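You operate a simulated robot arm through the tools that you are given. There is no shell and no other tool. Be economical: measure what you need, move in short steps, check, and stop when the job is done.

Carry out the task below with a simulated two-armed robot. There is one attempt and no reset: what you move stays moved.

TASK
Tip the cup of cleaner into the clear jug, fill to the line and stir it even.
Fine: cold tap, shut again; cup and rod go back. Set down upright: cup.

The check looks at the end state, three seconds after you hand in, the way a careful person would. Anything else that was tipped, shoved, dropped, spilled or broken makes it a failure.

THE ROBOT
Two 7-joint arms with two-finger parallel grippers on one trunk, on a base that drives. Base frame: it is fixed to the floor where the robot stands at the start and does not move with it; the origin is under the middle of the robot, x ahead of it, y to its left, z up; the surface under the hand at the start is at about z = 820. Lengths are in mm, angles in rad, forces in N, time in s.
The left shoulder is at the start at [60, 143, 948], the right one opposite. With the tool pointing down near the work surface each hand reaches from about 320 to 740 mm from the robot's upright axis, wherever it stands, measured 20 degrees to its own side. Places, roughly: cold stream [600, -600, 1000]; rod pot [500, 400, 900]; warm lever [800, -500, 900]. Payload 1.57 kg a hand.
The TCP of each hand is the grasp point between the finger pads, 30 mm short of the fingertips. In the tool frame z runs along the fingers and y along their closing line. Largest opening 110 mm; finger width 24, thickness 12; the body of the gripper, 48 by 112 mm, starts 78 mm behind the TCP.
Orientation is that of the tool frame in the base frame, as a unit quaternion [x, y, z, w]. With the fingers straight down and closing along the base's y, the tool's x points along the base's -x, its y along +y and its z along -z.

THE INTERFACE
- The arms move only by the tool servo_tool. It takes "left_plan", "right_plan" or both (then of equal length, played together; a hand with none holds still); each is a list of rows, each a list of 3 entries, a list of its own where there are three numbers: the gripper command, from -1 (fully open) to 1 (shut), values between in proportion, then the shift along the base's x, y, z in mm, then the turn, a rotation vector about the base's x, y, z in rad. In form: [[jaw, [x, y, z], [wx, wy, wz]], ...]. A call has 1 to 10 rows; each row is the pose to reach, as a shift and turn from the pose commanded when the call began. Each row takes 0.2 s and may step no farther than 50 mm and 0.15 rad from the row before; otherwise, or with a gripper value out of range, the whole call is refused. Where a pose cannot be reached the arm comes as near as it can. A force on the tool above 50 N (or 10 N above the force at the start of the call, whichever is more), or a blocked arm, ends the call early, and 0.2 s more pass. Each finger travels about 45 mm/s and halts on what it meets, pressing with about 33 N; the grip force reading is that of the motor and also rises with nothing between the fingers. The clock runs only during rows and for 0.2 s after the last one: add rows that repeat a pose to give the fingers time. The reply holds the time, the measured pose of the TCP, the force on the tool along the base axes, the opening and the grip force, in the units named above and with some noise, with the torque about the TCP (base axes, N m) and any sound that the robot's microphone picked up.
- Cameras (640 x 400 px; columns grow to the right, rows downward): "scene" is now at [27.8, 12.3, 1544.9]; the picture's right is [0.28, -0.96, -0.00], its down [-0.88, -0.25, -0.40] and it looks along [0.38, 0.11, -0.92] (base axes); focal length 214 px, centre (320, 200). "left" rides on the left gripper at [70, -16, -141] in its tool frame; the picture's right is [0.23, 0.97, 0.00], its down [-0.85, 0.20, -0.48] and it looks along [-0.47, 0.11, 0.88] (tool axes); focal length 222 px, centre (320, 200). "right" rides on the right gripper at [70, 16, -141] in its tool frame; the picture's right is [-0.23, 0.97, 0.00], its down [-0.85, -0.20, -0.48] and it looks along [-0.47, -0.11, 0.88] (tool axes); focal length 222 px, centre (320, 200).
- get_image(camera): a new picture of that camera. The clock stands still meanwhile.
- slide_trunk(by): slides the trunk up (or, below 0, down) by that many mm; the arms and the scene camera ride with it, the base frame stays. It gives what a move gives, with no picture.
- base_move(legs): drives the robot by 1 to 6 legs, each [ahead, left, turn to the left] in mm, mm and rad, along the robot's own axes; the way and the turn of a leg run together, so that a leg with both is an arc; at most 1500 mm and 3.142 rad a leg. The arms and the cameras ride along, it lands a little off, and it stops where it bumps. It gives what a move gives.
- pan_tilt(pan, tilt): turns the head with the scene camera to pan (to the left, within 1.501 rad either way) and tilt (down, from -0.506 to 1.204), counted from straight ahead of the robot. It gives what a move gives.
- pixel_to_xyz(camera, pixels): for up to 12 pixels [column, row] of the newest picture of that camera ("zoom" is the newest enlarged one), the place [x, y, z] in the base frame of the surface seen there, good to about 2 mm, but the place of the scene camera against the robot may be out by one fixed shift of up to 12 mm in any direction. The clock stands still meanwhile.
- inspect(camera, box): a new picture of the part [left, top, right, bottom] of that camera's present view, enlarged. The clock stands still meanwhile.
- hand_in(): hands the job in; it is judged then, once.

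Keep the steps short. Do not move on a guess: measure, check each grasp and each placing, and mend mistakes. In all there are 80 turns and 62 pictures (those below and enlarged ones count). Leave the grippers open and the arms clear of the work at the hand-in unless told otherwise, and finish with a single line.

The tools are called after "Emit:" by a JSON object that holds its "method" and its "body". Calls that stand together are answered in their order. servo_tool: Moves the arms, as the interface text tells. Its arguments: {"type":"object","properties":{"left_plan":{"type":"array"},"right_plan":{"type":"array"}},"required":[]} The other tools are called the same way: slide_trunk (by) slides the trunk up or down; base_move (legs) drives the base; pan_tilt (pan, tilt) turns the head that bears the scene camera; get_image (camera) takes a picture; pixel_to_xyz (camera, pixels) gives the place of the surface under pixels of a picture; inspect (camera, box) takes an enlarged picture of a part of a camera's view; hand_in () hands the job in.

At the start:

```text
clock: 0.0
left_tool_pos: [390.9, 16.7, 1145.5]
left_tcp_rot: [0.0, 1.0, 0.0, 0.001]
left_wrist_force: [0.1, 0.3, 0.7]
left_wrist_torque: [-0.01, -0.05, -0.02]
left_finger_gap: 109.9
left_gripper_force: 0.1
right_tool_pos: [442.0, -293.4, 1109.2]
right_tcp_rot: [0.0, 1.0, 0.0, 0.0]
right_wrist_force: [0.3, 1.1, -0.5]
right_wrist_torque: [0.01, -0.02, 0.0]
right_finger_gap: 109.9
right_gripper_force: 0.1
trunk travel left (down, up): [-547.0, 43.0]
robot x, y, heading: [0.1, -0.3, -0.0]
head pan, tilt: [0.281, 1.161]
```

scene: 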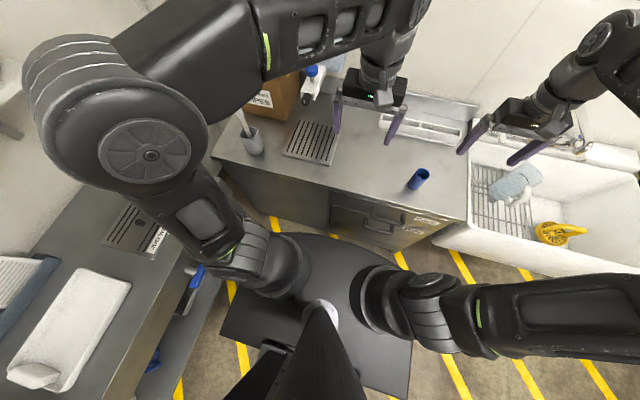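
right: 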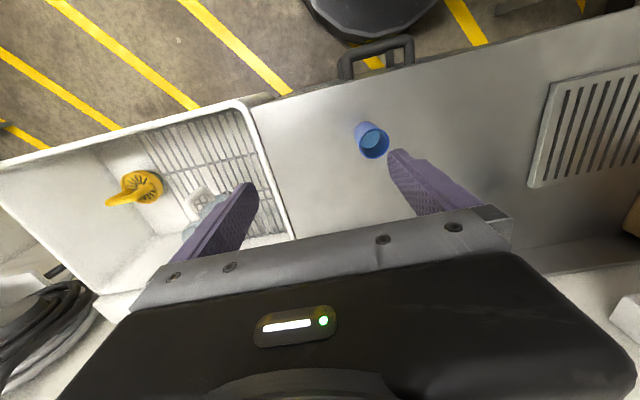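
left: 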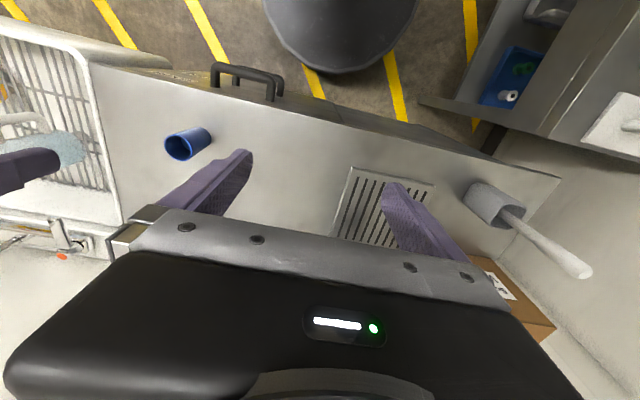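

I see the blue cup on the counter near scene (418,178), the sink on the right with something clear in it, and a rod in a pot near (245,130). Next I look toward the sink with the head.

Emit:
{"method": "pan_tilt", "body": {"pan": -0.6, "tilt": 0.8}}

Emit:
{"method": "get_image", "body": {"camera": "scene"}}

Emit:
{"method": "inspect", "body": {"camera": "scene", "box": [160, 100, 480, 300]}}

```text
clock: 1.2
left_tool_pos: [390.3, 16.0, 1145.8]
left_tcp_rot: [0.001, 1.0, -0.001, 0.001]
left_wrist_force: [-0.7, 0.1, -0.2]
left_wrist_torque: [-0.01, -0.02, -0.01]
left_finger_gap: 110.0
left_gripper_force: 0.1
right_tool_pos: [442.8, -293.6, 1109.5]
right_tcp_rot: [0.0, 1.0, -0.001, 0.0]
right_wrist_force: [-0.7, -0.3, -0.6]
right_wrist_torque: [-0.02, 0.03, 0.02]
right_finger_gap: 110.0
right_gripper_force: 0.1
trunk travel left (down, up): [-547.0, 43.0]
robot x, y, heading: [0.8, -0.2, 0.001]
head pan, tilt: [-0.6, 0.799]
```

```text
58 pictures are left
```

scene: 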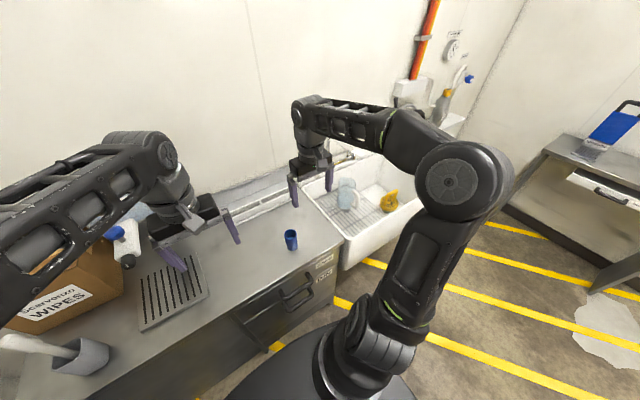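

```text
2.00 times, centred on (320, 200) of scene
```

zoom: 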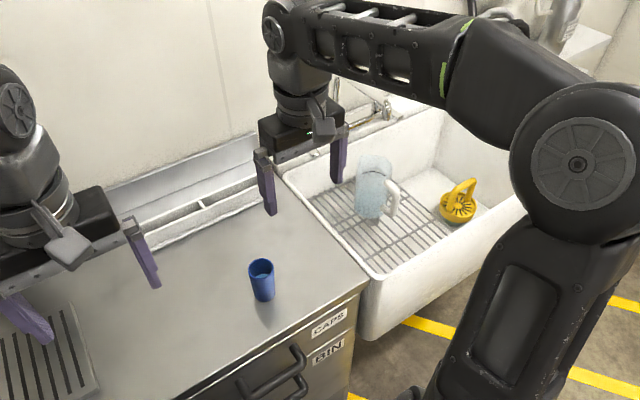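

The clear jug stands on the sink rack with its handle at zoom (393,195). I measure the cup, jug, sink rim and rack.

Emit:
{"method": "pixel_to_xyz", "body": {"camera": "zoom", "pixels": [[261, 264], [262, 298], [273, 268], [249, 268], [375, 160], [368, 190], [372, 215], [394, 190], [392, 212], [380, 238], [330, 215], [440, 135]]}}

Emit:
{"method": "inspect", "body": {"camera": "scene", "box": [320, 135, 420, 225]}}

```text
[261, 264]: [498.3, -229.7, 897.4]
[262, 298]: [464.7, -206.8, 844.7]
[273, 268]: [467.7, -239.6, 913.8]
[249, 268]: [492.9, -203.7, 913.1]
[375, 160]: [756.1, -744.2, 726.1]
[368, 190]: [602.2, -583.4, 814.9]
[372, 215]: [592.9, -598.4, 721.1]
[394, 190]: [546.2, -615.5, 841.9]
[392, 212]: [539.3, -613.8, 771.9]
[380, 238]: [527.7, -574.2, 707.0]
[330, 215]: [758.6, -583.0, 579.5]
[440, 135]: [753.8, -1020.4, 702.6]
```

```text
4.44 times, centred on (370, 180) of scene
```

zoom: 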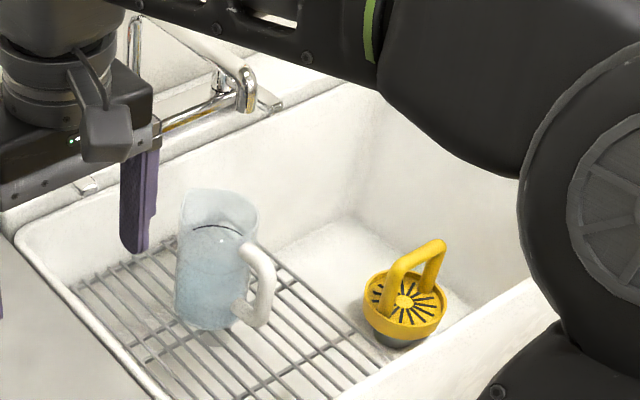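

Jug centre reads near (595,-600), already roughly under the cold stream. The taps are hidden by the right arm. I measure the counter and sink front edges before driving right.

Emit:
{"method": "pixel_to_xyz", "body": {"camera": "scene", "pixels": [[325, 262], [343, 239], [250, 310], [345, 262], [400, 235], [418, 215], [345, 238], [300, 300], [380, 185], [160, 290]]}}

Emit:
{"method": "pixel_to_xyz", "body": {"camera": "zoom", "pixels": [[246, 90], [200, 115], [105, 330], [85, 185], [220, 205], [210, 320], [262, 285], [180, 215], [258, 215], [225, 240], [400, 320], [270, 105]]}}

```text
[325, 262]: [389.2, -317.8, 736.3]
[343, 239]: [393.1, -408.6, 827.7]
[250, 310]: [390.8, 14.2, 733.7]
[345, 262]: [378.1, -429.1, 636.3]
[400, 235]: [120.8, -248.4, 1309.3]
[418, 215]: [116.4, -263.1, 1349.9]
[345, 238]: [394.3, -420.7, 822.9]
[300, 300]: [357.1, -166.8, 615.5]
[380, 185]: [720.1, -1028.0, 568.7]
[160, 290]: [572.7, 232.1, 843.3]
```

```text
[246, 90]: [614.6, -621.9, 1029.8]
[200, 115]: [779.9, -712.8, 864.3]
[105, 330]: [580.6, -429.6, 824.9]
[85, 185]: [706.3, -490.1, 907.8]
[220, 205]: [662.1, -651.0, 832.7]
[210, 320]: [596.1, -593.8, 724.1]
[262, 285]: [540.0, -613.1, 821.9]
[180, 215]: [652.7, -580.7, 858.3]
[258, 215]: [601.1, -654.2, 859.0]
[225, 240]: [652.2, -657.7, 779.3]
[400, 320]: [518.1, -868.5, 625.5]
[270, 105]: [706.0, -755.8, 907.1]
```

Counter front edge is x≈392; spout end near (615,-622,1030), lever ends near (706,-490,908) and (706,-756,907). I drive right 300 mm so cup and jug both come into right-hand reach, then look.

Emit:
{"method": "base_move", "body": {"legs": [[-60, 0, 0], [0, -300, 0]]}}

Emit:
{"method": "pan_tilt", "body": {"pan": -0.4, "tilt": 0.75}}

Emit:
{"method": "get_image", "body": {"camera": "scene"}}

```text
clock: 3.8
left_tool_pos: [330.2, -282.3, 1145.8]
left_tcp_rot: [-0.001, 1.0, 0.001, 0.001]
left_wrist_force: [0.7, -0.6, -0.2]
left_wrist_torque: [0.05, 0.0, -0.02]
left_finger_gap: 110.1
left_gripper_force: 0.1
right_tool_pos: [384.6, -593.6, 1109.9]
right_tcp_rot: [-0.002, 1.0, 0.0, -0.001]
right_wrist_force: [0.8, -0.7, 0.1]
right_wrist_torque: [0.0, -0.01, 0.01]
right_finger_gap: 109.8
right_gripper_force: 0.1
trunk travel left (down, up): [-547.0, 43.0]
robot x, y, heading: [-58.7, -297.4, 0.005]
head pan, tilt: [-0.6, 0.799]
```

```text
clock: 4.5
left_tool_pos: [330.9, -280.3, 1144.4]
left_tcp_rot: [-0.001, 1.0, 0.0, 0.0]
left_wrist_force: [-0.9, 0.1, -0.5]
left_wrist_torque: [-0.02, 0.0, -0.02]
left_finger_gap: 110.0
left_gripper_force: 0.1
right_tool_pos: [385.1, -591.0, 1110.2]
right_tcp_rot: [-0.002, 1.0, 0.0, 0.0]
right_wrist_force: [-0.2, 0.2, -0.3]
right_wrist_torque: [-0.01, -0.01, -0.03]
right_finger_gap: 110.0
right_gripper_force: 0.1
trunk travel left (down, up): [-547.0, 43.0]
robot x, y, heading: [-60.6, -302.5, 0.005]
head pan, tilt: [-0.4, 0.75]
```

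```text
55 pictures are left
```

scene: 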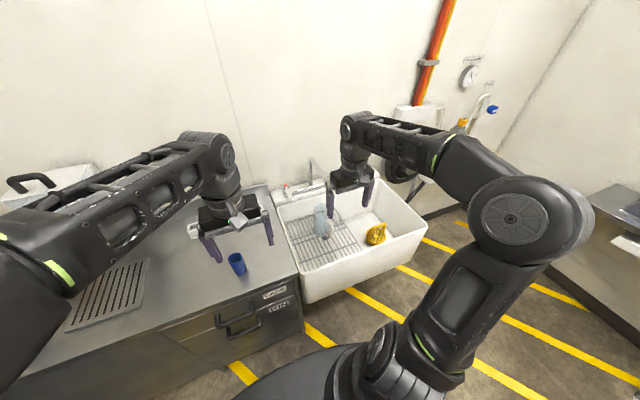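

Emit:
{"method": "inspect", "body": {"camera": "scene", "box": [270, 150, 366, 260]}}

Emit:
{"method": "inspect", "body": {"camera": "right", "box": [180, 0, 640, 240]}}

```text
3.64 times, centred on (318, 205) of scene
```

zoom: 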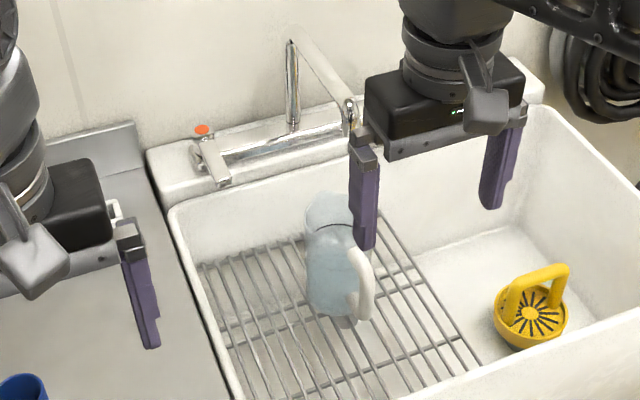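

```text
1.39 times, centred on (410, 120) of right
```

zoom: 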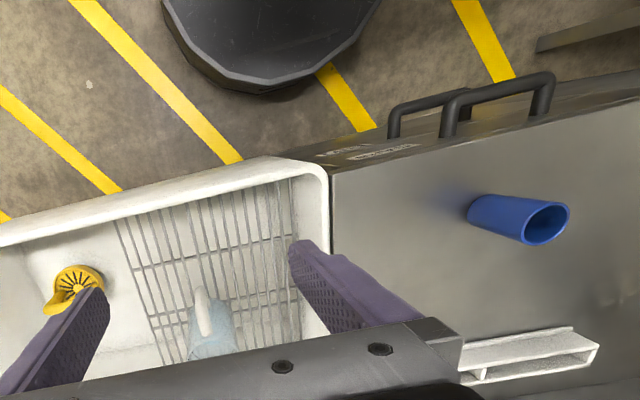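

The mixer has a red-marked (warm) lever at left and the cold one hidden behind the right hand. I move the left hand left out of the way, and swing the right hand toward the cup while pitching fingers level (facing +x) for a side grasp.

Emit:
{"method": "servo_tool", "body": {"left_plan": [[-1, [0, 30, 0], [0, 0, 0]], [-1, [0, 60, 0], [0, 0, 0]], [-1, [0, 90, 0], [0, 0, 0]], [-1, [0, 120, 0], [0, 0, 0]], [-1, [0, 150, 0], [0, 0, 0]], [-1, [0, 180, 0], [0, 0, 0]], [-1, [0, 210, 0], [0, 0, 0]], [-1, [0, 240, 0], [0, 0, 0]], [-1, [0, 270, 0], [0, 0, 0]], [-1, [0, 300, 0], [0, 0, 0]]], "right_plan": [[-1, [0, 0, 0], [0, -0.15, 0]], [-1, [0, 15, 0], [0, -0.3, 0]], [-1, [0, 40, 0], [0, -0.45, 0]], [-1, [0, 65, 0], [0, -0.6, 0]], [-1, [0, 90, 0], [0, -0.75, 0]], [-1, [0, 115, 0], [0, -0.9, 0]], [-1, [0, 140, 0], [0, -1.05, 0]], [-1, [0, 165, 0], [0, -1.2, 0]], [-1, [0, 190, 0], [0, -1.35, 0]], [-1, [0, 215, 0], [0, -1.5, 0]]]}}

Emit:
{"method": "inspect", "body": {"camera": "scene", "box": [160, 120, 480, 320]}}

```text
clock: 6.6
left_tool_pos: [329.9, -5.9, 1146.6]
left_tcp_rot: [0.0, 1.0, 0.0, 0.002]
left_wrist_force: [-1.2, 0.5, 0.3]
left_wrist_torque: [-0.01, 0.05, 0.01]
left_finger_gap: 110.3
left_gripper_force: 0.0
right_tool_pos: [418.2, -307.8, 1124.7]
right_tcp_rot: [0.036, 0.8, 0.148, 0.58]
right_wrist_force: [-0.6, 0.2, -0.8]
right_wrist_torque: [-0.02, 0.02, -0.03]
right_finger_gap: 109.9
right_gripper_force: 0.0
right hand out of reach, approached as far as the arm can: row 7, 8, 9, 10
trunk travel left (down, up): [-547.0, 43.0]
robot x, y, heading: [-63.2, -299.2, 0.001]
head pan, tilt: [-0.4, 0.75]
stopped in row 10 (right hand): the arm was blocked; the commanded pose is now the measured one
```

```text
2.00 times, centred on (320, 220) of scene
```

zoom: 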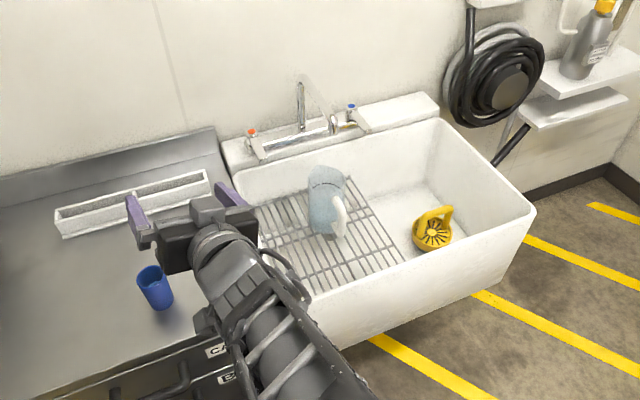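

The level pose is too close to the body. I now can see both levers: red zoom (252,132), blue zoom (352,107). I measure tap details and jug from this view, then back the base off 130 mm.

Emit:
{"method": "pixel_to_xyz", "body": {"camera": "zoom", "pixels": [[252, 131], [257, 150], [351, 105], [360, 120], [366, 130], [335, 122], [300, 85], [327, 175], [320, 222], [343, 215], [152, 268], [155, 300]]}}

Emit:
{"method": "inspect", "body": {"camera": "scene", "box": [280, 150, 352, 195]}}

Emit:
{"method": "base_move", "body": {"legs": [[-120, 0, 0]]}}

```text
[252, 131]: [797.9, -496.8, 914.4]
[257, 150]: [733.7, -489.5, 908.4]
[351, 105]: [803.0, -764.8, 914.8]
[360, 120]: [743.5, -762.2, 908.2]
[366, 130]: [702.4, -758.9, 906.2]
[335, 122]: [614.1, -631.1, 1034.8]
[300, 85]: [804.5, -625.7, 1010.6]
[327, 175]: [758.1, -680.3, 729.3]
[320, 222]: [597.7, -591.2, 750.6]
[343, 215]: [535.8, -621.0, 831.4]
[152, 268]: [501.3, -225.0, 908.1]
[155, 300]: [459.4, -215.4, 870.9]
```

```text
8.89 times, centred on (316, 172) of scene
```

zoom: 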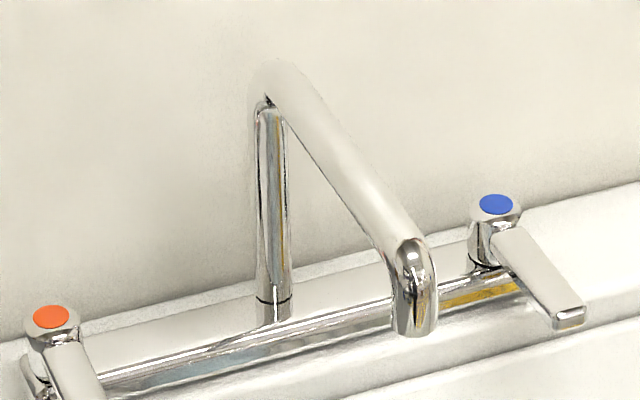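

```text
clock: 7.9
left_tool_pos: [210.3, -6.2, 1146.1]
left_tcp_rot: [-0.003, 1.0, 0.0, 0.001]
left_wrist_force: [-0.2, 0.1, -0.3]
left_wrist_torque: [-0.02, -0.07, 0.0]
left_finger_gap: 110.4
left_gripper_force: 0.0
right_tool_pos: [299.3, -308.0, 1125.5]
right_tcp_rot: [0.035, 0.8, 0.149, 0.58]
right_wrist_force: [0.4, -0.4, 0.1]
right_wrist_torque: [0.02, -0.04, -0.01]
right_finger_gap: 110.1
right_gripper_force: 0.0
trunk travel left (down, up): [-547.0, 43.0]
robot x, y, heading: [-177.3, -299.2, 0.009]
head pan, tilt: [-0.4, 0.75]
```

Cold lever: pivot ≈(803,-765), handle reaches forward to ≈(702,-759,906). Now I level the right hand and bring it to a pre-grasp in front of the cup, staying short of it.

Emit:
{"method": "servo_tool", "body": {"right_plan": [[-1, [25, 20, -20], [-0.066, -0.078, -0.04]], [-1, [50, 40, -40], [-0.131, -0.157, -0.081]], [-1, [70, 60, -65], [-0.197, -0.235, -0.121]], [-1, [76, 75, -95], [-0.262, -0.314, -0.162]], [-1, [76, 85, -130], [-0.262, -0.314, -0.162]], [-1, [76, 85, -165], [-0.262, -0.314, -0.162]], [-1, [76, 85, -165], [-0.262, -0.314, -0.162]]]}}

Emit:
{"method": "get_image", "body": {"camera": "right"}}

Emit:
{"method": "get_image", "body": {"camera": "scene"}}

```text
clock: 8.4
left_tool_pos: [210.6, -6.3, 1146.8]
left_tcp_rot: [-0.003, 1.0, 0.0, 0.001]
left_wrist_force: [0.3, 0.4, 0.2]
left_wrist_torque: [0.01, 0.0, 0.01]
left_finger_gap: 110.1
left_gripper_force: 0.0
right_tool_pos: [285.1, -206.4, 1136.9]
right_tcp_rot: [0.031, 0.775, 0.256, 0.577]
right_wrist_force: [-0.2, -0.1, 0.0]
right_wrist_torque: [0.05, -0.01, 0.02]
right_finger_gap: 109.5
right_gripper_force: 0.0
trunk travel left (down, up): [-547.0, 43.0]
robot x, y, heading: [-177.1, -299.6, 0.007]
head pan, tilt: [-0.4, 0.75]
stopped in row 2 (right hand): the arm was blocked; the commanded pose is now the measured one
```

```text
50 pictures are left
```

right: 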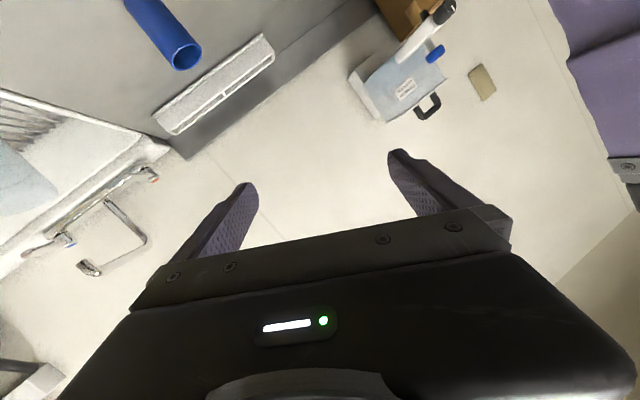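

```text
49 pictures are left
```

scene: 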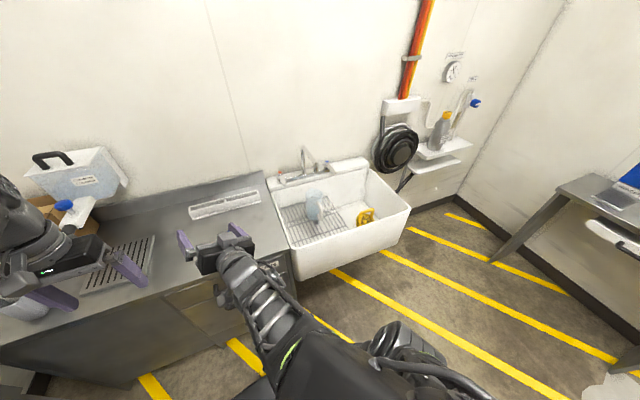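

The arm got stuck on a joint limit near the body. I first move the hand forward at the present orientation, up high, before turning it.

Emit:
{"method": "servo_tool", "body": {"right_plan": [[-1, [30, -20, 0], [0, 0, 0]], [-1, [65, -40, 0], [0, 0, 0]], [-1, [100, -50, 0], [0, 0, 0]], [-1, [135, -50, 0], [0, 0, 0]], [-1, [135, -50, 0], [0, 0, 0]]]}}

```text
clock: 9.6
left_tool_pos: [212.1, -5.4, 1146.3]
left_tcp_rot: [-0.002, 1.0, 0.0, 0.002]
left_wrist_force: [0.6, -0.1, 0.8]
left_wrist_torque: [0.0, -0.01, 0.01]
left_finger_gap: 110.1
left_gripper_force: 0.1
right_tool_pos: [421.8, -256.5, 1136.7]
right_tcp_rot: [0.03, 0.775, 0.254, 0.578]
right_wrist_force: [-0.5, -0.6, -0.8]
right_wrist_torque: [-0.01, -0.03, -0.03]
right_finger_gap: 109.8
right_gripper_force: 0.0
trunk travel left (down, up): [-547.0, 43.0]
robot x, y, heading: [-175.8, -297.7, 0.004]
head pan, tilt: [-0.4, 0.75]
```

Moved fine. Now I turn to level fingers in place, high above the counter.

Emit:
{"method": "servo_tool", "body": {"right_plan": [[-1, [5, 0, 0], [-0.082, -0.056, -0.065]], [-1, [10, 0, 0], [-0.163, -0.113, -0.129]], [-1, [15, 5, -10], [-0.245, -0.169, -0.194]], [-1, [20, 10, -20], [-0.326, -0.226, -0.258]], [-1, [20, 20, -30], [-0.408, -0.282, -0.323]], [-1, [20, 20, -30], [-0.408, -0.282, -0.323]]]}}

```text
clock: 11.0
left_tool_pos: [211.9, -5.2, 1144.9]
left_tcp_rot: [0.0, 1.0, -0.006, 0.001]
left_wrist_force: [-0.6, -0.5, 0.1]
left_wrist_torque: [-0.04, 0.04, -0.02]
left_finger_gap: 110.2
left_gripper_force: 0.0
right_tool_pos: [443.4, -241.8, 1114.2]
right_tcp_rot: [0.017, 0.708, 0.011, 0.706]
right_wrist_force: [0.9, 0.6, 0.4]
right_wrist_torque: [-0.02, 0.0, 0.0]
right_finger_gap: 110.2
right_gripper_force: 0.1
trunk travel left (down, up): [-547.0, 43.0]
robot x, y, heading: [-175.0, -299.1, 0.005]
head pan, tilt: [-0.4, 0.75]
```

Level now. I measure the cup in the last right-hand picture (rim near (187,57)), as that camera has no fixed shift.

Emit:
{"method": "pixel_to_xyz", "body": {"camera": "right", "pixels": [[187, 57], [201, 50], [174, 64], [180, 46], [193, 69], [155, 25], [165, 20], [145, 30], [158, 50]]}}

Emit:
{"method": "pixel_to_xyz", "body": {"camera": "scene", "pixels": [[205, 253], [312, 200], [304, 160]]}}

```text
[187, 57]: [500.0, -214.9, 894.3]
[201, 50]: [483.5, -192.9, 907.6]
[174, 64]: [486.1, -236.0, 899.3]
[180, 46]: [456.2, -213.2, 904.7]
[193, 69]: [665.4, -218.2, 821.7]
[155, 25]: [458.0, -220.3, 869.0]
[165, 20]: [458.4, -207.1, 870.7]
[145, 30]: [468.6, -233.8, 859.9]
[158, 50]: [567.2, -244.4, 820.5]
```

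```text
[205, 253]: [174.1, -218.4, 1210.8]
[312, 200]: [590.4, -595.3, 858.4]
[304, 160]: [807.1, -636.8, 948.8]
```

Cup centre ≈(481,-214.5), rim z≈907 (scene camera seems shifted ≈(0,-7,+6)). I align above it and come straight down with open, level fingers to z≈930, then check.

Emit:
{"method": "servo_tool", "body": {"right_plan": [[-1, [18, 14, 0], [-0.04, 0, 0.008]], [-1, [36, 27, 0], [-0.04, 0, 0.008]], [-1, [36, 27, -45], [-0.04, 0, 0.008]], [-1, [36, 27, -90], [-0.04, 0, 0.008]], [-1, [36, 27, -135], [-0.04, 0, 0.008]], [-1, [36, 27, -175], [-0.04, 0, 0.008]], [-1, [36, 27, -175], [-0.04, 0, 0.008]]]}}

Emit:
{"method": "inspect", "body": {"camera": "scene", "box": [140, 180, 300, 280]}}

```text
clock: 12.6
left_tool_pos: [211.6, -5.5, 1146.8]
left_tcp_rot: [-0.002, 1.0, 0.0, 0.002]
left_wrist_force: [-1.0, -0.2, 0.0]
left_wrist_torque: [-0.03, 0.0, 0.0]
left_finger_gap: 110.1
left_gripper_force: 0.0
right_tool_pos: [473.6, -208.1, 926.8]
right_tcp_rot: [-0.018, 0.707, -0.011, 0.707]
right_wrist_force: [-0.5, -0.4, -0.6]
right_wrist_torque: [-0.01, -0.02, 0.01]
right_finger_gap: 109.8
right_gripper_force: 0.1
trunk travel left (down, up): [-547.0, 43.0]
robot x, y, heading: [-178.3, -298.6, 0.007]
head pan, tilt: [-0.4, 0.75]
```

```text
4.00 times, centred on (220, 230) of scene
```

zoom: 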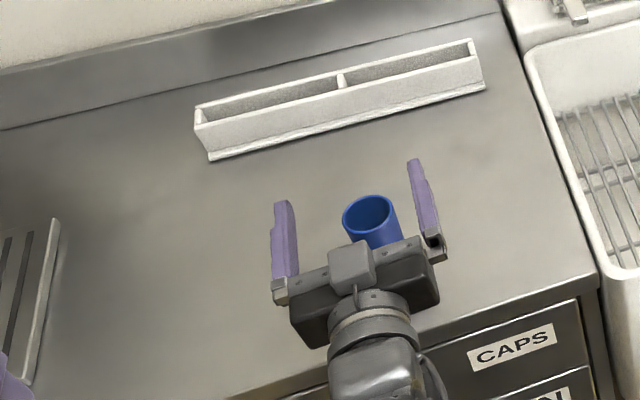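

The cup stands between the fingers. I shift 6 mm right, descend to z≈868 and close.

Emit:
{"method": "servo_tool", "body": {"right_plan": [[-1, [4, -6, 0], [0.03, 0, 0]], [-1, [7, -6, -30], [0.03, 0, 0]], [-1, [7, -6, -58], [0.03, 0, 0]], [-0.5, [7, -6, -58], [0.03, 0, 0]], [0, [7, -6, -58], [0.03, 0, 0]], [0.3, [7, -6, -58], [0.03, 0, 0]], [0.6, [7, -6, -58], [0.03, 0, 0]], [0.6, [7, -6, -58], [0.03, 0, 0]], [0.6, [7, -6, -58], [0.03, 0, 0]]]}}

Emit:
{"method": "inspect", "body": {"camera": "scene", "box": [140, 180, 300, 280]}}

```text
clock: 14.6
left_tool_pos: [212.3, -5.9, 1147.6]
left_tcp_rot: [-0.002, 1.0, 0.0, 0.002]
left_wrist_force: [0.7, -0.1, 0.1]
left_wrist_torque: [-0.03, 0.0, 0.0]
left_finger_gap: 110.1
left_gripper_force: 0.2
right_tool_pos: [480.6, -227.9, 900.7]
right_tcp_rot: [-0.006, 0.708, -0.001, 0.706]
right_wrist_force: [0.4, 0.5, 0.3]
right_wrist_torque: [-0.01, -0.01, 0.01]
right_finger_gap: 46.8
right_gripper_force: 31.9
right hand out of reach, approached as far as the arm can: row 2, 3, 4, 5, 6, 7, 8, 9
trunk travel left (down, up): [-547.0, 43.0]
robot x, y, heading: [-178.3, -298.7, 0.002]
head pan, tilt: [-0.4, 0.75]
```

```text
4.00 times, centred on (220, 230) of scene
```

zoom: 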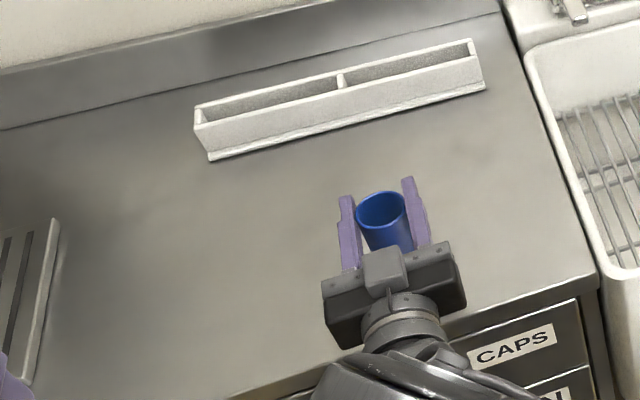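

Reach stopped at z≈900, so the grip is too close to the rim for pouring (cup still upright, gap 46.8). I open and lower the trunk 36 mm for a lower grip.

Emit:
{"method": "servo_tool", "body": {"right_plan": [[0.3, [0, 0, 0], [0, 0, 0]], [0, [0, 0, 0], [0, 0, 0]], [-0.3, [0, 0, 0], [0, 0, 0]], [-0.3, [0, 0, 0], [0, 0, 0]], [-0.3, [0, 0, 0], [0, 0, 0]]]}}

Emit:
{"method": "slide_trunk", "body": {"by": -36}}

Emit:
{"method": "inspect", "body": {"camera": "scene", "box": [140, 180, 300, 280]}}

```text
clock: 15.8
left_tool_pos: [213.4, -4.5, 1146.9]
left_tcp_rot: [-0.003, 1.0, 0.0, 0.001]
left_wrist_force: [-0.3, 0.8, 0.4]
left_wrist_torque: [-0.01, -0.01, -0.01]
left_finger_gap: 109.9
left_gripper_force: 0.2
right_tool_pos: [479.5, -229.3, 901.6]
right_tcp_rot: [-0.007, 0.708, -0.002, 0.706]
right_wrist_force: [0.8, 0.5, 0.1]
right_wrist_torque: [0.02, 0.0, -0.01]
right_finger_gap: 71.4
right_gripper_force: 0.1
trunk travel left (down, up): [-547.0, 43.0]
robot x, y, heading: [-178.8, -304.6, 0.004]
head pan, tilt: [-0.4, 0.75]
```

```text
clock: 16.6
left_tool_pos: [212.9, -5.0, 1111.2]
left_tcp_rot: [-0.003, 1.0, -0.001, 0.002]
left_wrist_force: [-0.1, -1.0, -1.0]
left_wrist_torque: [0.0, -0.01, 0.02]
left_finger_gap: 110.1
left_gripper_force: 0.1
right_tool_pos: [479.9, -228.3, 866.0]
right_tcp_rot: [-0.007, 0.708, 0.0, 0.706]
right_wrist_force: [-0.1, -0.5, -0.8]
right_wrist_torque: [0.03, -0.03, 0.01]
right_finger_gap: 71.6
right_gripper_force: 0.0
trunk travel left (down, up): [-511.0, 79.0]
robot x, y, heading: [-175.6, -300.6, 0.005]
head pan, tilt: [-0.4, 0.75]
```

```text
4.00 times, centred on (220, 230) of scene
```

zoom: 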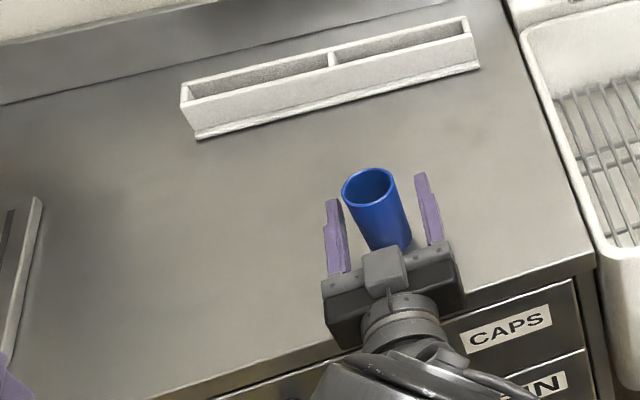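

Cup well between fingers, at mid-height now. I close to grip and lift a little by trunk.

Emit:
{"method": "servo_tool", "body": {"right_plan": [[0, [0, 0, 0], [0, 0, 0]], [0.3, [0, 0, 0], [0, 0, 0]], [0.6, [0, 0, 0], [0, 0, 0]], [0.6, [0, 0, 0], [0, 0, 0]], [0.6, [0, 0, 0], [0, 0, 0]]]}}

Emit:
{"method": "slide_trunk", "body": {"by": 76}}

Emit:
{"method": "inspect", "body": {"camera": "scene", "box": [140, 120, 400, 280]}}

```text
clock: 17.8
left_tool_pos: [210.9, -5.6, 1110.4]
left_tcp_rot: [-0.003, 1.0, 0.0, 0.002]
left_wrist_force: [-1.0, -0.2, 0.0]
left_wrist_torque: [0.01, 0.02, 0.06]
left_finger_gap: 110.0
left_gripper_force: 0.1
right_tool_pos: [480.9, -228.7, 866.4]
right_tcp_rot: [-0.007, 0.708, -0.001, 0.706]
right_wrist_force: [0.1, -0.6, 0.3]
right_wrist_torque: [-0.03, -0.01, 0.0]
right_finger_gap: 44.9
right_gripper_force: 32.8
trunk travel left (down, up): [-511.0, 79.0]
robot x, y, heading: [-178.3, -302.9, 0.004]
head pan, tilt: [-0.4, 0.75]
```

```text
clock: 18.9
left_tool_pos: [212.8, -5.4, 1186.1]
left_tcp_rot: [-0.002, 1.0, 0.0, 0.002]
left_wrist_force: [-0.2, -0.1, 0.2]
left_wrist_torque: [0.02, -0.03, 0.03]
left_finger_gap: 110.0
left_gripper_force: 0.1
right_tool_pos: [480.1, -230.2, 941.5]
right_tcp_rot: [-0.006, 0.708, -0.001, 0.706]
right_wrist_force: [0.2, 0.3, -0.7]
right_wrist_torque: [-0.02, 0.01, -0.01]
right_finger_gap: 44.7
right_gripper_force: 32.8
trunk travel left (down, up): [-587.0, 3.0]
robot x, y, heading: [-178.5, -301.3, 0.007]
head pan, tilt: [-0.4, 0.75]
```

```text
2.46 times, centred on (270, 200) of scene
```

zoom: 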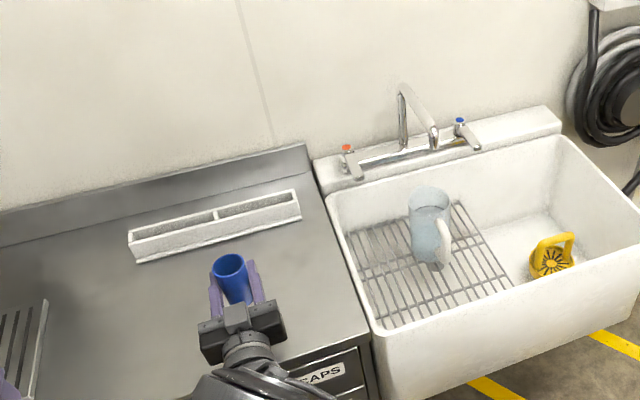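

The cup is held and lifted. I look closely at the jug for its rim, its line and spout.

Emit:
{"method": "inspect", "body": {"camera": "scene", "box": [295, 185, 335, 235]}}

Emit:
{"method": "pixel_to_xyz", "body": {"camera": "zoom", "pixels": [[264, 75], [372, 85], [320, 40], [320, 120], [270, 200], [360, 200], [310, 170], [390, 160], [330, 340], [300, 250], [285, 110], [345, 160]]}}

```text
8.00 times, centred on (315, 210) of scene
```

zoom: 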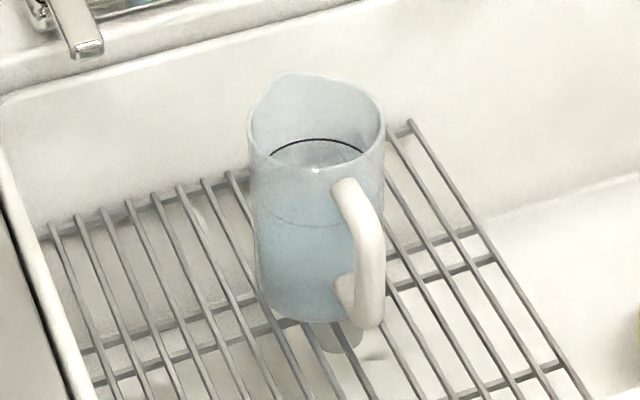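

```text
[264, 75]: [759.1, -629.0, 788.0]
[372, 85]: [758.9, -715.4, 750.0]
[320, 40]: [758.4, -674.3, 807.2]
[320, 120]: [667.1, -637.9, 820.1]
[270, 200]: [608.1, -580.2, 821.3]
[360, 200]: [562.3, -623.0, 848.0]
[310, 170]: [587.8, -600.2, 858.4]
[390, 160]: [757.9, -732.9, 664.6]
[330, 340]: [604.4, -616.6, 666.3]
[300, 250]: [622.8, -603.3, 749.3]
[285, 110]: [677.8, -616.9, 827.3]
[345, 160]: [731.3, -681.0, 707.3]
```

The jug's line shows as a black ring near the top; jug axis ≈(630,-612), rim z≈852. I drive ahead 100 and right 150 holding the cup clear above the sink rim.

Emit:
{"method": "base_move", "body": {"legs": [[0, -150, 0], [100, 0, 0]]}}

Emit:
{"method": "get_image", "body": {"camera": "scene"}}

```text
clock: 21.0
left_tool_pos: [317.2, -157.7, 1184.7]
left_tcp_rot: [0.001, 1.0, 0.0, 0.001]
left_wrist_force: [1.5, -0.2, 0.4]
left_wrist_torque: [0.0, 0.07, 0.05]
left_finger_gap: 110.0
left_gripper_force: 0.1
right_tool_pos: [583.3, -383.2, 940.7]
right_tcp_rot: [-0.004, 0.709, -0.004, 0.706]
right_wrist_force: [0.1, 0.5, -0.5]
right_wrist_torque: [0.0, -0.03, -0.02]
right_finger_gap: 44.4
right_gripper_force: 33.0
trunk travel left (down, up): [-587.0, 3.0]
robot x, y, heading: [-74.0, -449.3, 0.0]
head pan, tilt: [-0.4, 0.75]
```

```text
43 pictures are left
```

scene: 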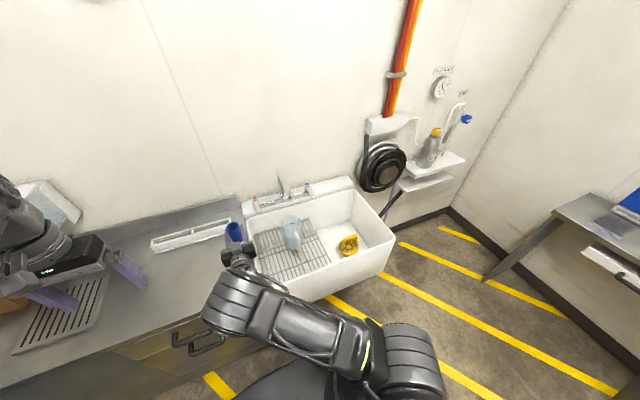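

I move the cup to beside the jug, (622,-510,955), still upright, and aim the head at it.

Emit:
{"method": "servo_tool", "body": {"right_plan": [[0.6, [10, -30, 5], [0, 0, 0]], [0.6, [20, -60, 10], [0, 0, 0]], [0.6, [30, -90, 15], [0, 0, 0]], [0.6, [39, -125, 15], [0, 0, 0]], [0.6, [39, -125, 15], [0, 0, 0]]]}}

Emit:
{"method": "pan_tilt", "body": {"pan": -0.15, "tilt": 0.8}}

Emit:
{"method": "inspect", "body": {"camera": "scene", "box": [260, 130, 380, 230]}}

```text
clock: 22.2
left_tool_pos: [315.8, -157.4, 1184.6]
left_tcp_rot: [0.002, 1.0, 0.0, 0.002]
left_wrist_force: [0.0, 1.1, -0.2]
left_wrist_torque: [0.01, 0.0, -0.02]
left_finger_gap: 110.2
left_gripper_force: 0.0
right_tool_pos: [623.2, -507.8, 956.8]
right_tcp_rot: [-0.003, 0.708, -0.004, 0.706]
right_wrist_force: [0.2, 0.5, -1.2]
right_wrist_torque: [0.05, 0.02, -0.01]
right_finger_gap: 44.7
right_gripper_force: 33.1
trunk travel left (down, up): [-587.0, 3.0]
robot x, y, heading: [-69.2, -447.1, -0.006]
head pan, tilt: [-0.4, 0.75]
```

```text
clock: 23.0
left_tool_pos: [316.1, -157.2, 1186.6]
left_tcp_rot: [0.002, 1.0, 0.001, 0.003]
left_wrist_force: [0.8, 0.3, -0.8]
left_wrist_torque: [0.03, 0.01, -0.02]
left_finger_gap: 110.0
left_gripper_force: 0.0
right_tool_pos: [620.7, -506.7, 957.7]
right_tcp_rot: [-0.002, 0.708, -0.004, 0.706]
right_wrist_force: [0.2, 1.0, -1.6]
right_wrist_torque: [0.0, -0.05, 0.0]
right_finger_gap: 44.6
right_gripper_force: 33.2
trunk travel left (down, up): [-587.0, 3.0]
robot x, y, heading: [-74.3, -447.2, -0.002]
head pan, tilt: [-0.15, 0.799]
```

```text
4.00 times, centred on (320, 180) of scene
```

zoom: 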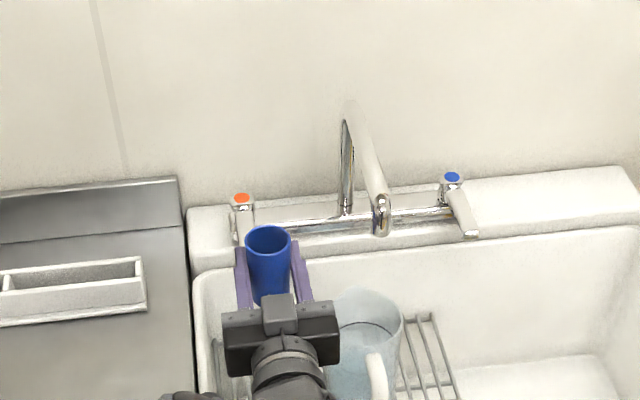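

I measure cup rim and jug rim in this same view to compare directly.

Emit:
{"method": "pixel_to_xyz", "body": {"camera": "zoom", "pixels": [[247, 246], [291, 242], [268, 231], [268, 258], [403, 325], [399, 345], [370, 350], [335, 320], [345, 300], [382, 228], [378, 365], [355, 360]]}}

Emit:
{"method": "inspect", "body": {"camera": "scene", "box": [325, 195, 373, 235]}}

```text
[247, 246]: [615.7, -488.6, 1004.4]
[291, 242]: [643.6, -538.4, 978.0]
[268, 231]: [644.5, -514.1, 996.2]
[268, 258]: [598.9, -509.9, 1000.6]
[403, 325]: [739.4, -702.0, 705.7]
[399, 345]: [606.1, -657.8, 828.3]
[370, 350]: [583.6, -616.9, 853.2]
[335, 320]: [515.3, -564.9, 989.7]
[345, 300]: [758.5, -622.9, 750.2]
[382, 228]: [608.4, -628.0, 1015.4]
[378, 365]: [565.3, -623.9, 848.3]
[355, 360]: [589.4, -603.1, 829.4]
```

```text
10.00 times, centred on (349, 215) of scene
```

zoom: 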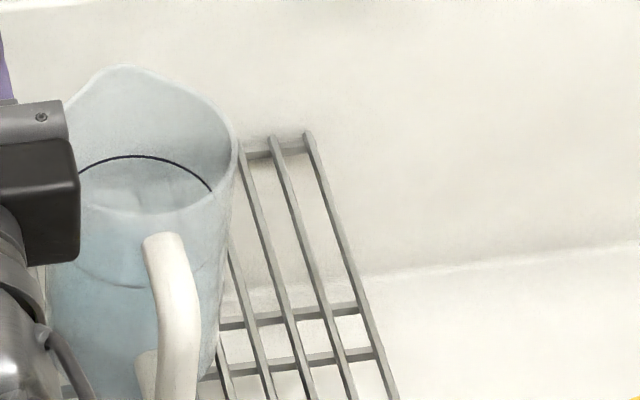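

Jug axis ≈(631,-612), radius ≈47, rim ≈848; cup TCP agrees with the cup rim reading. I bring the lip over the mouth while tipping toward -y to 0.75 rad, keeping the lip at y≈-588, then check.

Emit:
{"method": "servo_tool", "body": {"right_plan": [[0.6, [4, -25, -10], [0.15, 0, 0]], [0.6, [7, -47, -22], [0.3, 0, 0]], [0.6, [7, -43, -25], [0.45, 0, 0]], [0.6, [7, -39, -28], [0.6, 0, 0]], [0.6, [7, -37, -30], [0.75, 0, 0]], [0.6, [7, -37, -30], [0.75, 0, 0]]]}}

Emit:
{"method": "inspect", "body": {"camera": "scene", "box": [285, 150, 381, 230]}}

```text
clock: 24.4
left_tool_pos: [315.7, -158.2, 1186.8]
left_tcp_rot: [0.002, 1.0, 0.0, 0.002]
left_wrist_force: [1.0, 0.4, 0.6]
left_wrist_torque: [0.02, -0.06, 0.01]
left_finger_gap: 110.0
left_gripper_force: 0.0
right_tool_pos: [612.3, -537.1, 947.0]
right_tcp_rot: [0.257, 0.66, 0.257, 0.657]
right_wrist_force: [1.1, -0.5, -1.4]
right_wrist_torque: [0.01, -0.02, -0.01]
right_finger_gap: 44.7
right_gripper_force: 33.2
right hand out of reach, approached as far as the arm can: row 1, 2, 3, 4, 5, 6
trunk travel left (down, up): [-587.0, 3.0]
robot x, y, heading: [-74.5, -446.9, -0.005]
head pan, tilt: [-0.15, 0.799]
```

```text
5.00 times, centred on (333, 190) of scene
```

zoom: 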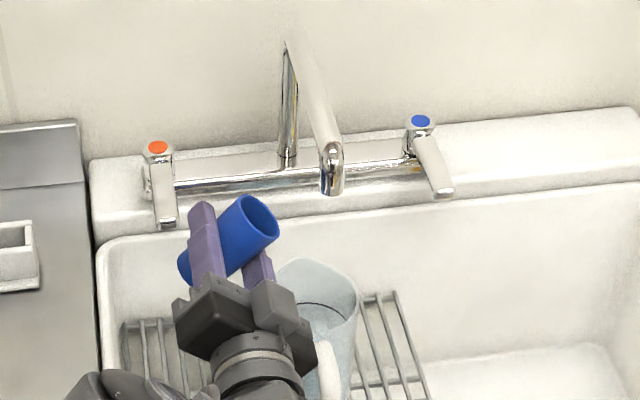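

Tipped 0.75 rad with nothing out yet; the arm is a bit reach-limited (z 947 vs 927). I lower the trunk 25 mm and move ahead 12 mm to bring the cup nearer.

Emit:
{"method": "slide_trunk", "body": {"by": -25}}

Emit:
{"method": "base_move", "body": {"legs": [[12, 0, 0]]}}

```text
clock: 25.1
left_tool_pos: [317.1, -158.0, 1161.7]
left_tcp_rot: [0.002, 1.0, 0.0, 0.002]
left_wrist_force: [-0.3, 0.1, -0.2]
left_wrist_torque: [0.02, -0.01, 0.0]
left_finger_gap: 110.1
left_gripper_force: 0.1
right_tool_pos: [613.4, -536.9, 921.3]
right_tcp_rot: [0.257, 0.661, 0.255, 0.658]
right_wrist_force: [0.2, -0.1, -0.5]
right_wrist_torque: [0.02, 0.01, 0.01]
right_finger_gap: 44.8
right_gripper_force: 33.0
trunk travel left (down, up): [-562.0, 28.0]
robot x, y, heading: [-77.6, -449.7, -0.004]
head pan, tilt: [-0.15, 0.799]
```

```text
clock: 25.8
left_tool_pos: [329.1, -157.2, 1162.0]
left_tcp_rot: [0.002, 1.0, 0.0, 0.001]
left_wrist_force: [0.5, -0.1, -1.4]
left_wrist_torque: [-0.02, 0.01, 0.01]
left_finger_gap: 110.0
left_gripper_force: 0.0
right_tool_pos: [625.4, -536.2, 921.8]
right_tcp_rot: [0.256, 0.661, 0.255, 0.657]
right_wrist_force: [0.5, 0.0, -2.2]
right_wrist_torque: [-0.02, -0.02, 0.01]
right_finger_gap: 45.0
right_gripper_force: 32.8
trunk travel left (down, up): [-562.0, 28.0]
robot x, y, heading: [-64.3, -449.8, -0.003]
head pan, tilt: [-0.15, 0.799]
```

Now at (625,-536,922), lip y≈-580. I tip on slowly to 1.5 rad with pauses, lip kept over the jug.

Emit:
{"method": "servo_tool", "body": {"right_plan": [[0.6, [0, -6, 0], [0.15, 0, 0]], [0.6, [0, -8, 0], [0.15, 0, 0]], [0.6, [0, -9, 0], [0.3, 0, 0]], [0.6, [0, -9, 0], [0.3, 0, 0]], [0.6, [0, -10, 0], [0.45, 0, 0]], [0.6, [0, -10, 0], [0.45, 0, 0]], [0.6, [0, -11, 0], [0.6, 0, 0]], [0.6, [0, -11, 0], [0.6, 0, 0]], [0.6, [0, -12, 0], [0.7, 0, 0]], [0.6, [0, -12, 0], [0.7, 0, 0]]]}}

Emit:
{"method": "inspect", "body": {"camera": "scene", "box": [285, 150, 381, 230]}}

```text
clock: 28.0
left_tool_pos: [328.5, -158.4, 1161.8]
left_tcp_rot: [0.002, 1.0, 0.0, 0.002]
left_wrist_force: [0.0, 0.2, -0.5]
left_wrist_torque: [0.02, -0.02, 0.01]
left_finger_gap: 109.7
left_gripper_force: 0.0
right_tool_pos: [623.3, -548.2, 924.9]
right_tcp_rot: [0.467, 0.533, 0.466, 0.53]
right_wrist_force: [-0.2, -0.5, -0.7]
right_wrist_torque: [0.01, 0.02, 0.02]
right_finger_gap: 44.7
right_gripper_force: 32.8
trunk travel left (down, up): [-562.0, 28.0]
robot x, y, heading: [-63.8, -446.9, -0.005]
head pan, tilt: [-0.15, 0.799]
```

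```text
5.00 times, centred on (333, 190) of scene
```

zoom: 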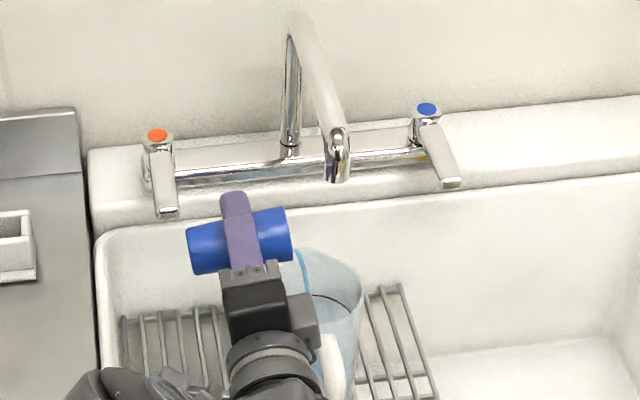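

A blue stream runs from the lip into the jug. I keep tipping to ≈2.1 rad and let it drain.

Emit:
{"method": "servo_tool", "body": {"right_plan": [[0.6, [0, -3, 0], [0.15, 0, 0]], [0.6, [0, -3, 0], [0.15, 0, 0]], [0.6, [0, -7, 0], [0.3, 0, 0]], [0.6, [0, -7, 0], [0.3, 0, 0]], [0.6, [0, -12, 0], [0.45, 0, 0]], [0.6, [0, -12, 0], [0.45, 0, 0]], [0.6, [0, -18, 0], [0.6, 0, 0]], [0.6, [0, -22, 0], [0.7, 0, 0]], [0.6, [0, -22, 0], [0.7, 0, 0]], [0.6, [0, -22, 0], [0.7, 0, 0]]]}}

Emit:
{"method": "inspect", "body": {"camera": "scene", "box": [285, 150, 381, 230]}}

```text
clock: 30.2
left_tool_pos: [327.5, -158.5, 1161.4]
left_tcp_rot: [0.002, 1.0, 0.0, 0.001]
left_wrist_force: [-0.5, -0.8, 0.1]
left_wrist_torque: [-0.02, -0.02, 0.0]
left_finger_gap: 110.1
left_gripper_force: 0.0
right_tool_pos: [619.5, -567.8, 930.9]
right_tcp_rot: [0.621, 0.341, 0.62, 0.338]
right_wrist_force: [0.7, -1.2, -0.4]
right_wrist_torque: [0.03, 0.01, 0.01]
right_finger_gap: 44.8
right_gripper_force: 33.4
right hand out of reach, approached as far as the arm can: row 1, 2, 3, 4, 5, 6, 7, 8, 9, 10
trunk travel left (down, up): [-562.0, 28.0]
robot x, y, heading: [-62.3, -453.6, -0.003]
head pan, tilt: [-0.15, 0.799]
```

```text
5.00 times, centred on (333, 190) of scene
```

zoom: 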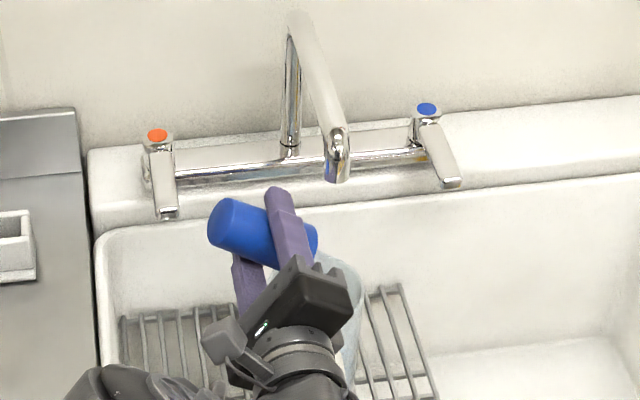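

Tipped to 2.15 rad. I hold about a second to drain, then begin turning back upright along the same path.

Emit:
{"method": "servo_tool", "body": {"right_plan": [[0.6, [0, 0, 0], [0, 0, 0]], [0.6, [0, 0, 0], [0, 0, 0]], [0.6, [0, 0, 0], [0, 0, 0]], [0.6, [0, 0, 0], [0, 0, 0]], [0.6, [0, 0, 0], [0, 0, 0]], [0.6, [0, 5, 0], [-0.15, 0, 0]], [0.6, [0, 10, 0], [-0.3, 0, 0]], [0.6, [0, 14, 0], [-0.45, 0, 0]], [0.6, [0, 17, 0], [-0.6, 0, 0]], [0.6, [0, 20, 0], [-0.75, 0, 0]]]}}

Emit:
{"method": "servo_tool", "body": {"right_plan": [[0.6, [0, 3, 2], [-0.15, 0, 0]], [0.6, [0, 4, 5], [-0.3, 0, 0]], [0.6, [0, 5, 8], [-0.45, 0, 0]], [0.6, [0, 6, 11], [-0.6, 0, 0]], [0.6, [0, 8, 14], [-0.75, 0, 0]], [0.6, [0, 15, 20], [-0.9, 0, 0]], [0.6, [0, 25, 30], [-1.05, 0, 0]], [0.6, [0, 40, 40], [-1.2, 0, 0]], [0.6, [0, 60, 40], [-1.35, 0, 0]], [0.6, [0, 60, 40], [-1.39, 0, 0]]]}}

Emit:
{"method": "inspect", "body": {"camera": "scene", "box": [285, 150, 381, 230]}}

```text
clock: 32.4
left_tool_pos: [328.1, -158.9, 1161.5]
left_tcp_rot: [0.002, 1.0, 0.0, 0.001]
left_wrist_force: [0.4, 0.5, -0.2]
left_wrist_torque: [0.0, -0.03, 0.0]
left_finger_gap: 110.0
left_gripper_force: 0.1
right_tool_pos: [620.8, -548.1, 932.7]
right_tcp_rot: [0.453, 0.545, 0.452, 0.542]
right_wrist_force: [0.6, 0.1, -0.3]
right_wrist_torque: [0.03, 0.05, 0.01]
right_finger_gap: 44.4
right_gripper_force: 32.8
trunk travel left (down, up): [-562.0, 28.0]
robot x, y, heading: [-63.3, -449.8, -0.001]
head pan, tilt: [-0.15, 0.799]
```

```text
clock: 34.6
left_tool_pos: [327.8, -158.0, 1162.7]
left_tcp_rot: [0.002, 1.0, 0.0, 0.002]
left_wrist_force: [1.0, -0.1, 1.2]
left_wrist_torque: [-0.02, -0.01, 0.01]
left_finger_gap: 109.9
left_gripper_force: 0.1
right_tool_pos: [618.3, -488.4, 970.9]
right_tcp_rot: [0.001, 0.708, -0.002, 0.706]
right_wrist_force: [0.5, 0.1, -0.1]
right_wrist_torque: [0.01, 0.0, 0.03]
right_finger_gap: 44.5
right_gripper_force: 32.8
trunk travel left (down, up): [-562.0, 28.0]
robot x, y, heading: [-63.8, -449.3, -0.003]
head pan, tilt: [-0.15, 0.799]
```

```text
5.00 times, centred on (333, 190) of scene
```

zoom: 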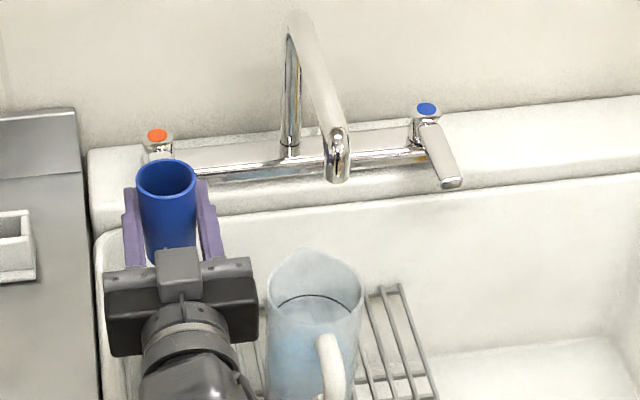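

Cup upright and empty, no drops on the rack seen. Now I carry it back: arm retreats the way it came, then base back 112 and left 160.

Emit:
{"method": "servo_tool", "body": {"right_plan": [[0.6, [-10, 35, 0], [0, 0, 0]], [0.6, [-20, 70, 0], [0, 0, 0]], [0.6, [-35, 105, 0], [0, 0, 0]], [0.6, [-35, 105, 0], [0, 0, 0]]]}}

Emit:
{"method": "base_move", "body": {"legs": [[-108, 0, 0], [0, 165, 0]]}}

Emit:
{"method": "slide_trunk", "body": {"by": -60}}

Emit:
{"method": "pan_tilt", "body": {"pan": 0.0, "tilt": 0.9}}

Emit:
{"method": "get_image", "body": {"camera": "scene"}}

```text
clock: 35.6
left_tool_pos: [328.2, -158.7, 1162.8]
left_tcp_rot: [0.001, 1.0, 0.001, 0.001]
left_wrist_force: [0.2, -0.7, 0.8]
left_wrist_torque: [0.02, 0.03, -0.01]
left_finger_gap: 109.7
left_gripper_force: 0.0
right_tool_pos: [586.4, -381.3, 972.0]
right_tcp_rot: [0.001, 0.709, -0.001, 0.706]
right_wrist_force: [-0.8, 0.2, -1.1]
right_wrist_torque: [0.03, -0.04, 0.0]
right_finger_gap: 44.6
right_gripper_force: 32.8
trunk travel left (down, up): [-562.0, 28.0]
robot x, y, heading: [-62.7, -450.2, -0.004]
head pan, tilt: [-0.15, 0.799]
```

```text
clock: 37.9
left_tool_pos: [220.8, 6.3, 1160.2]
left_tcp_rot: [0.0, 1.0, -0.001, 0.002]
left_wrist_force: [0.7, 1.0, 0.3]
left_wrist_torque: [-0.05, -0.01, 0.03]
left_finger_gap: 110.1
left_gripper_force: 0.0
right_tool_pos: [480.3, -217.3, 970.1]
right_tcp_rot: [0.0, 0.708, -0.001, 0.706]
right_wrist_force: [0.0, 0.3, -0.3]
right_wrist_torque: [0.0, -0.01, -0.04]
right_finger_gap: 44.4
right_gripper_force: 32.8
trunk travel left (down, up): [-562.0, 28.0]
robot x, y, heading: [-173.5, -286.8, -0.002]
head pan, tilt: [-0.15, 0.799]
```

```text
clock: 38.9
left_tool_pos: [220.9, 4.3, 1101.0]
left_tcp_rot: [0.001, 1.0, -0.001, 0.002]
left_wrist_force: [-0.6, 1.4, 0.0]
left_wrist_torque: [0.01, -0.03, 0.03]
left_finger_gap: 109.9
left_gripper_force: 0.0
right_tool_pos: [479.6, -217.8, 911.8]
right_tcp_rot: [0.001, 0.709, -0.001, 0.705]
right_wrist_force: [-0.9, -0.6, 0.3]
right_wrist_torque: [-0.02, -0.02, -0.02]
right_finger_gap: 44.5
right_gripper_force: 33.3
trunk travel left (down, up): [-502.0, 88.0]
robot x, y, heading: [-171.6, -284.1, -0.0]
head pan, tilt: [-0.15, 0.799]
```

```text
clock: 39.5
left_tool_pos: [220.7, 5.1, 1102.0]
left_tcp_rot: [0.0, 1.0, 0.0, 0.002]
left_wrist_force: [0.0, -0.2, -0.3]
left_wrist_torque: [0.02, -0.02, 0.01]
left_finger_gap: 109.8
left_gripper_force: 0.0
right_tool_pos: [479.9, -218.9, 910.0]
right_tcp_rot: [0.0, 0.708, -0.001, 0.706]
right_wrist_force: [-0.2, 0.4, -0.3]
right_wrist_torque: [0.0, 0.01, -0.01]
right_finger_gap: 44.5
right_gripper_force: 33.1
trunk travel left (down, up): [-502.0, 88.0]
robot x, y, heading: [-166.1, -283.0, -0.005]
head pan, tilt: [0.0, 0.901]
```

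```text
36 pictures are left
```

scene: 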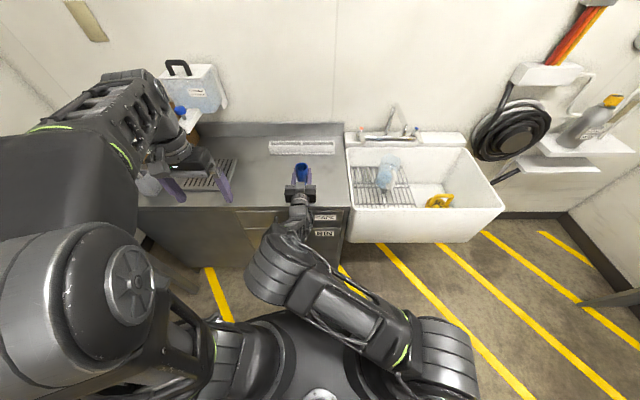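

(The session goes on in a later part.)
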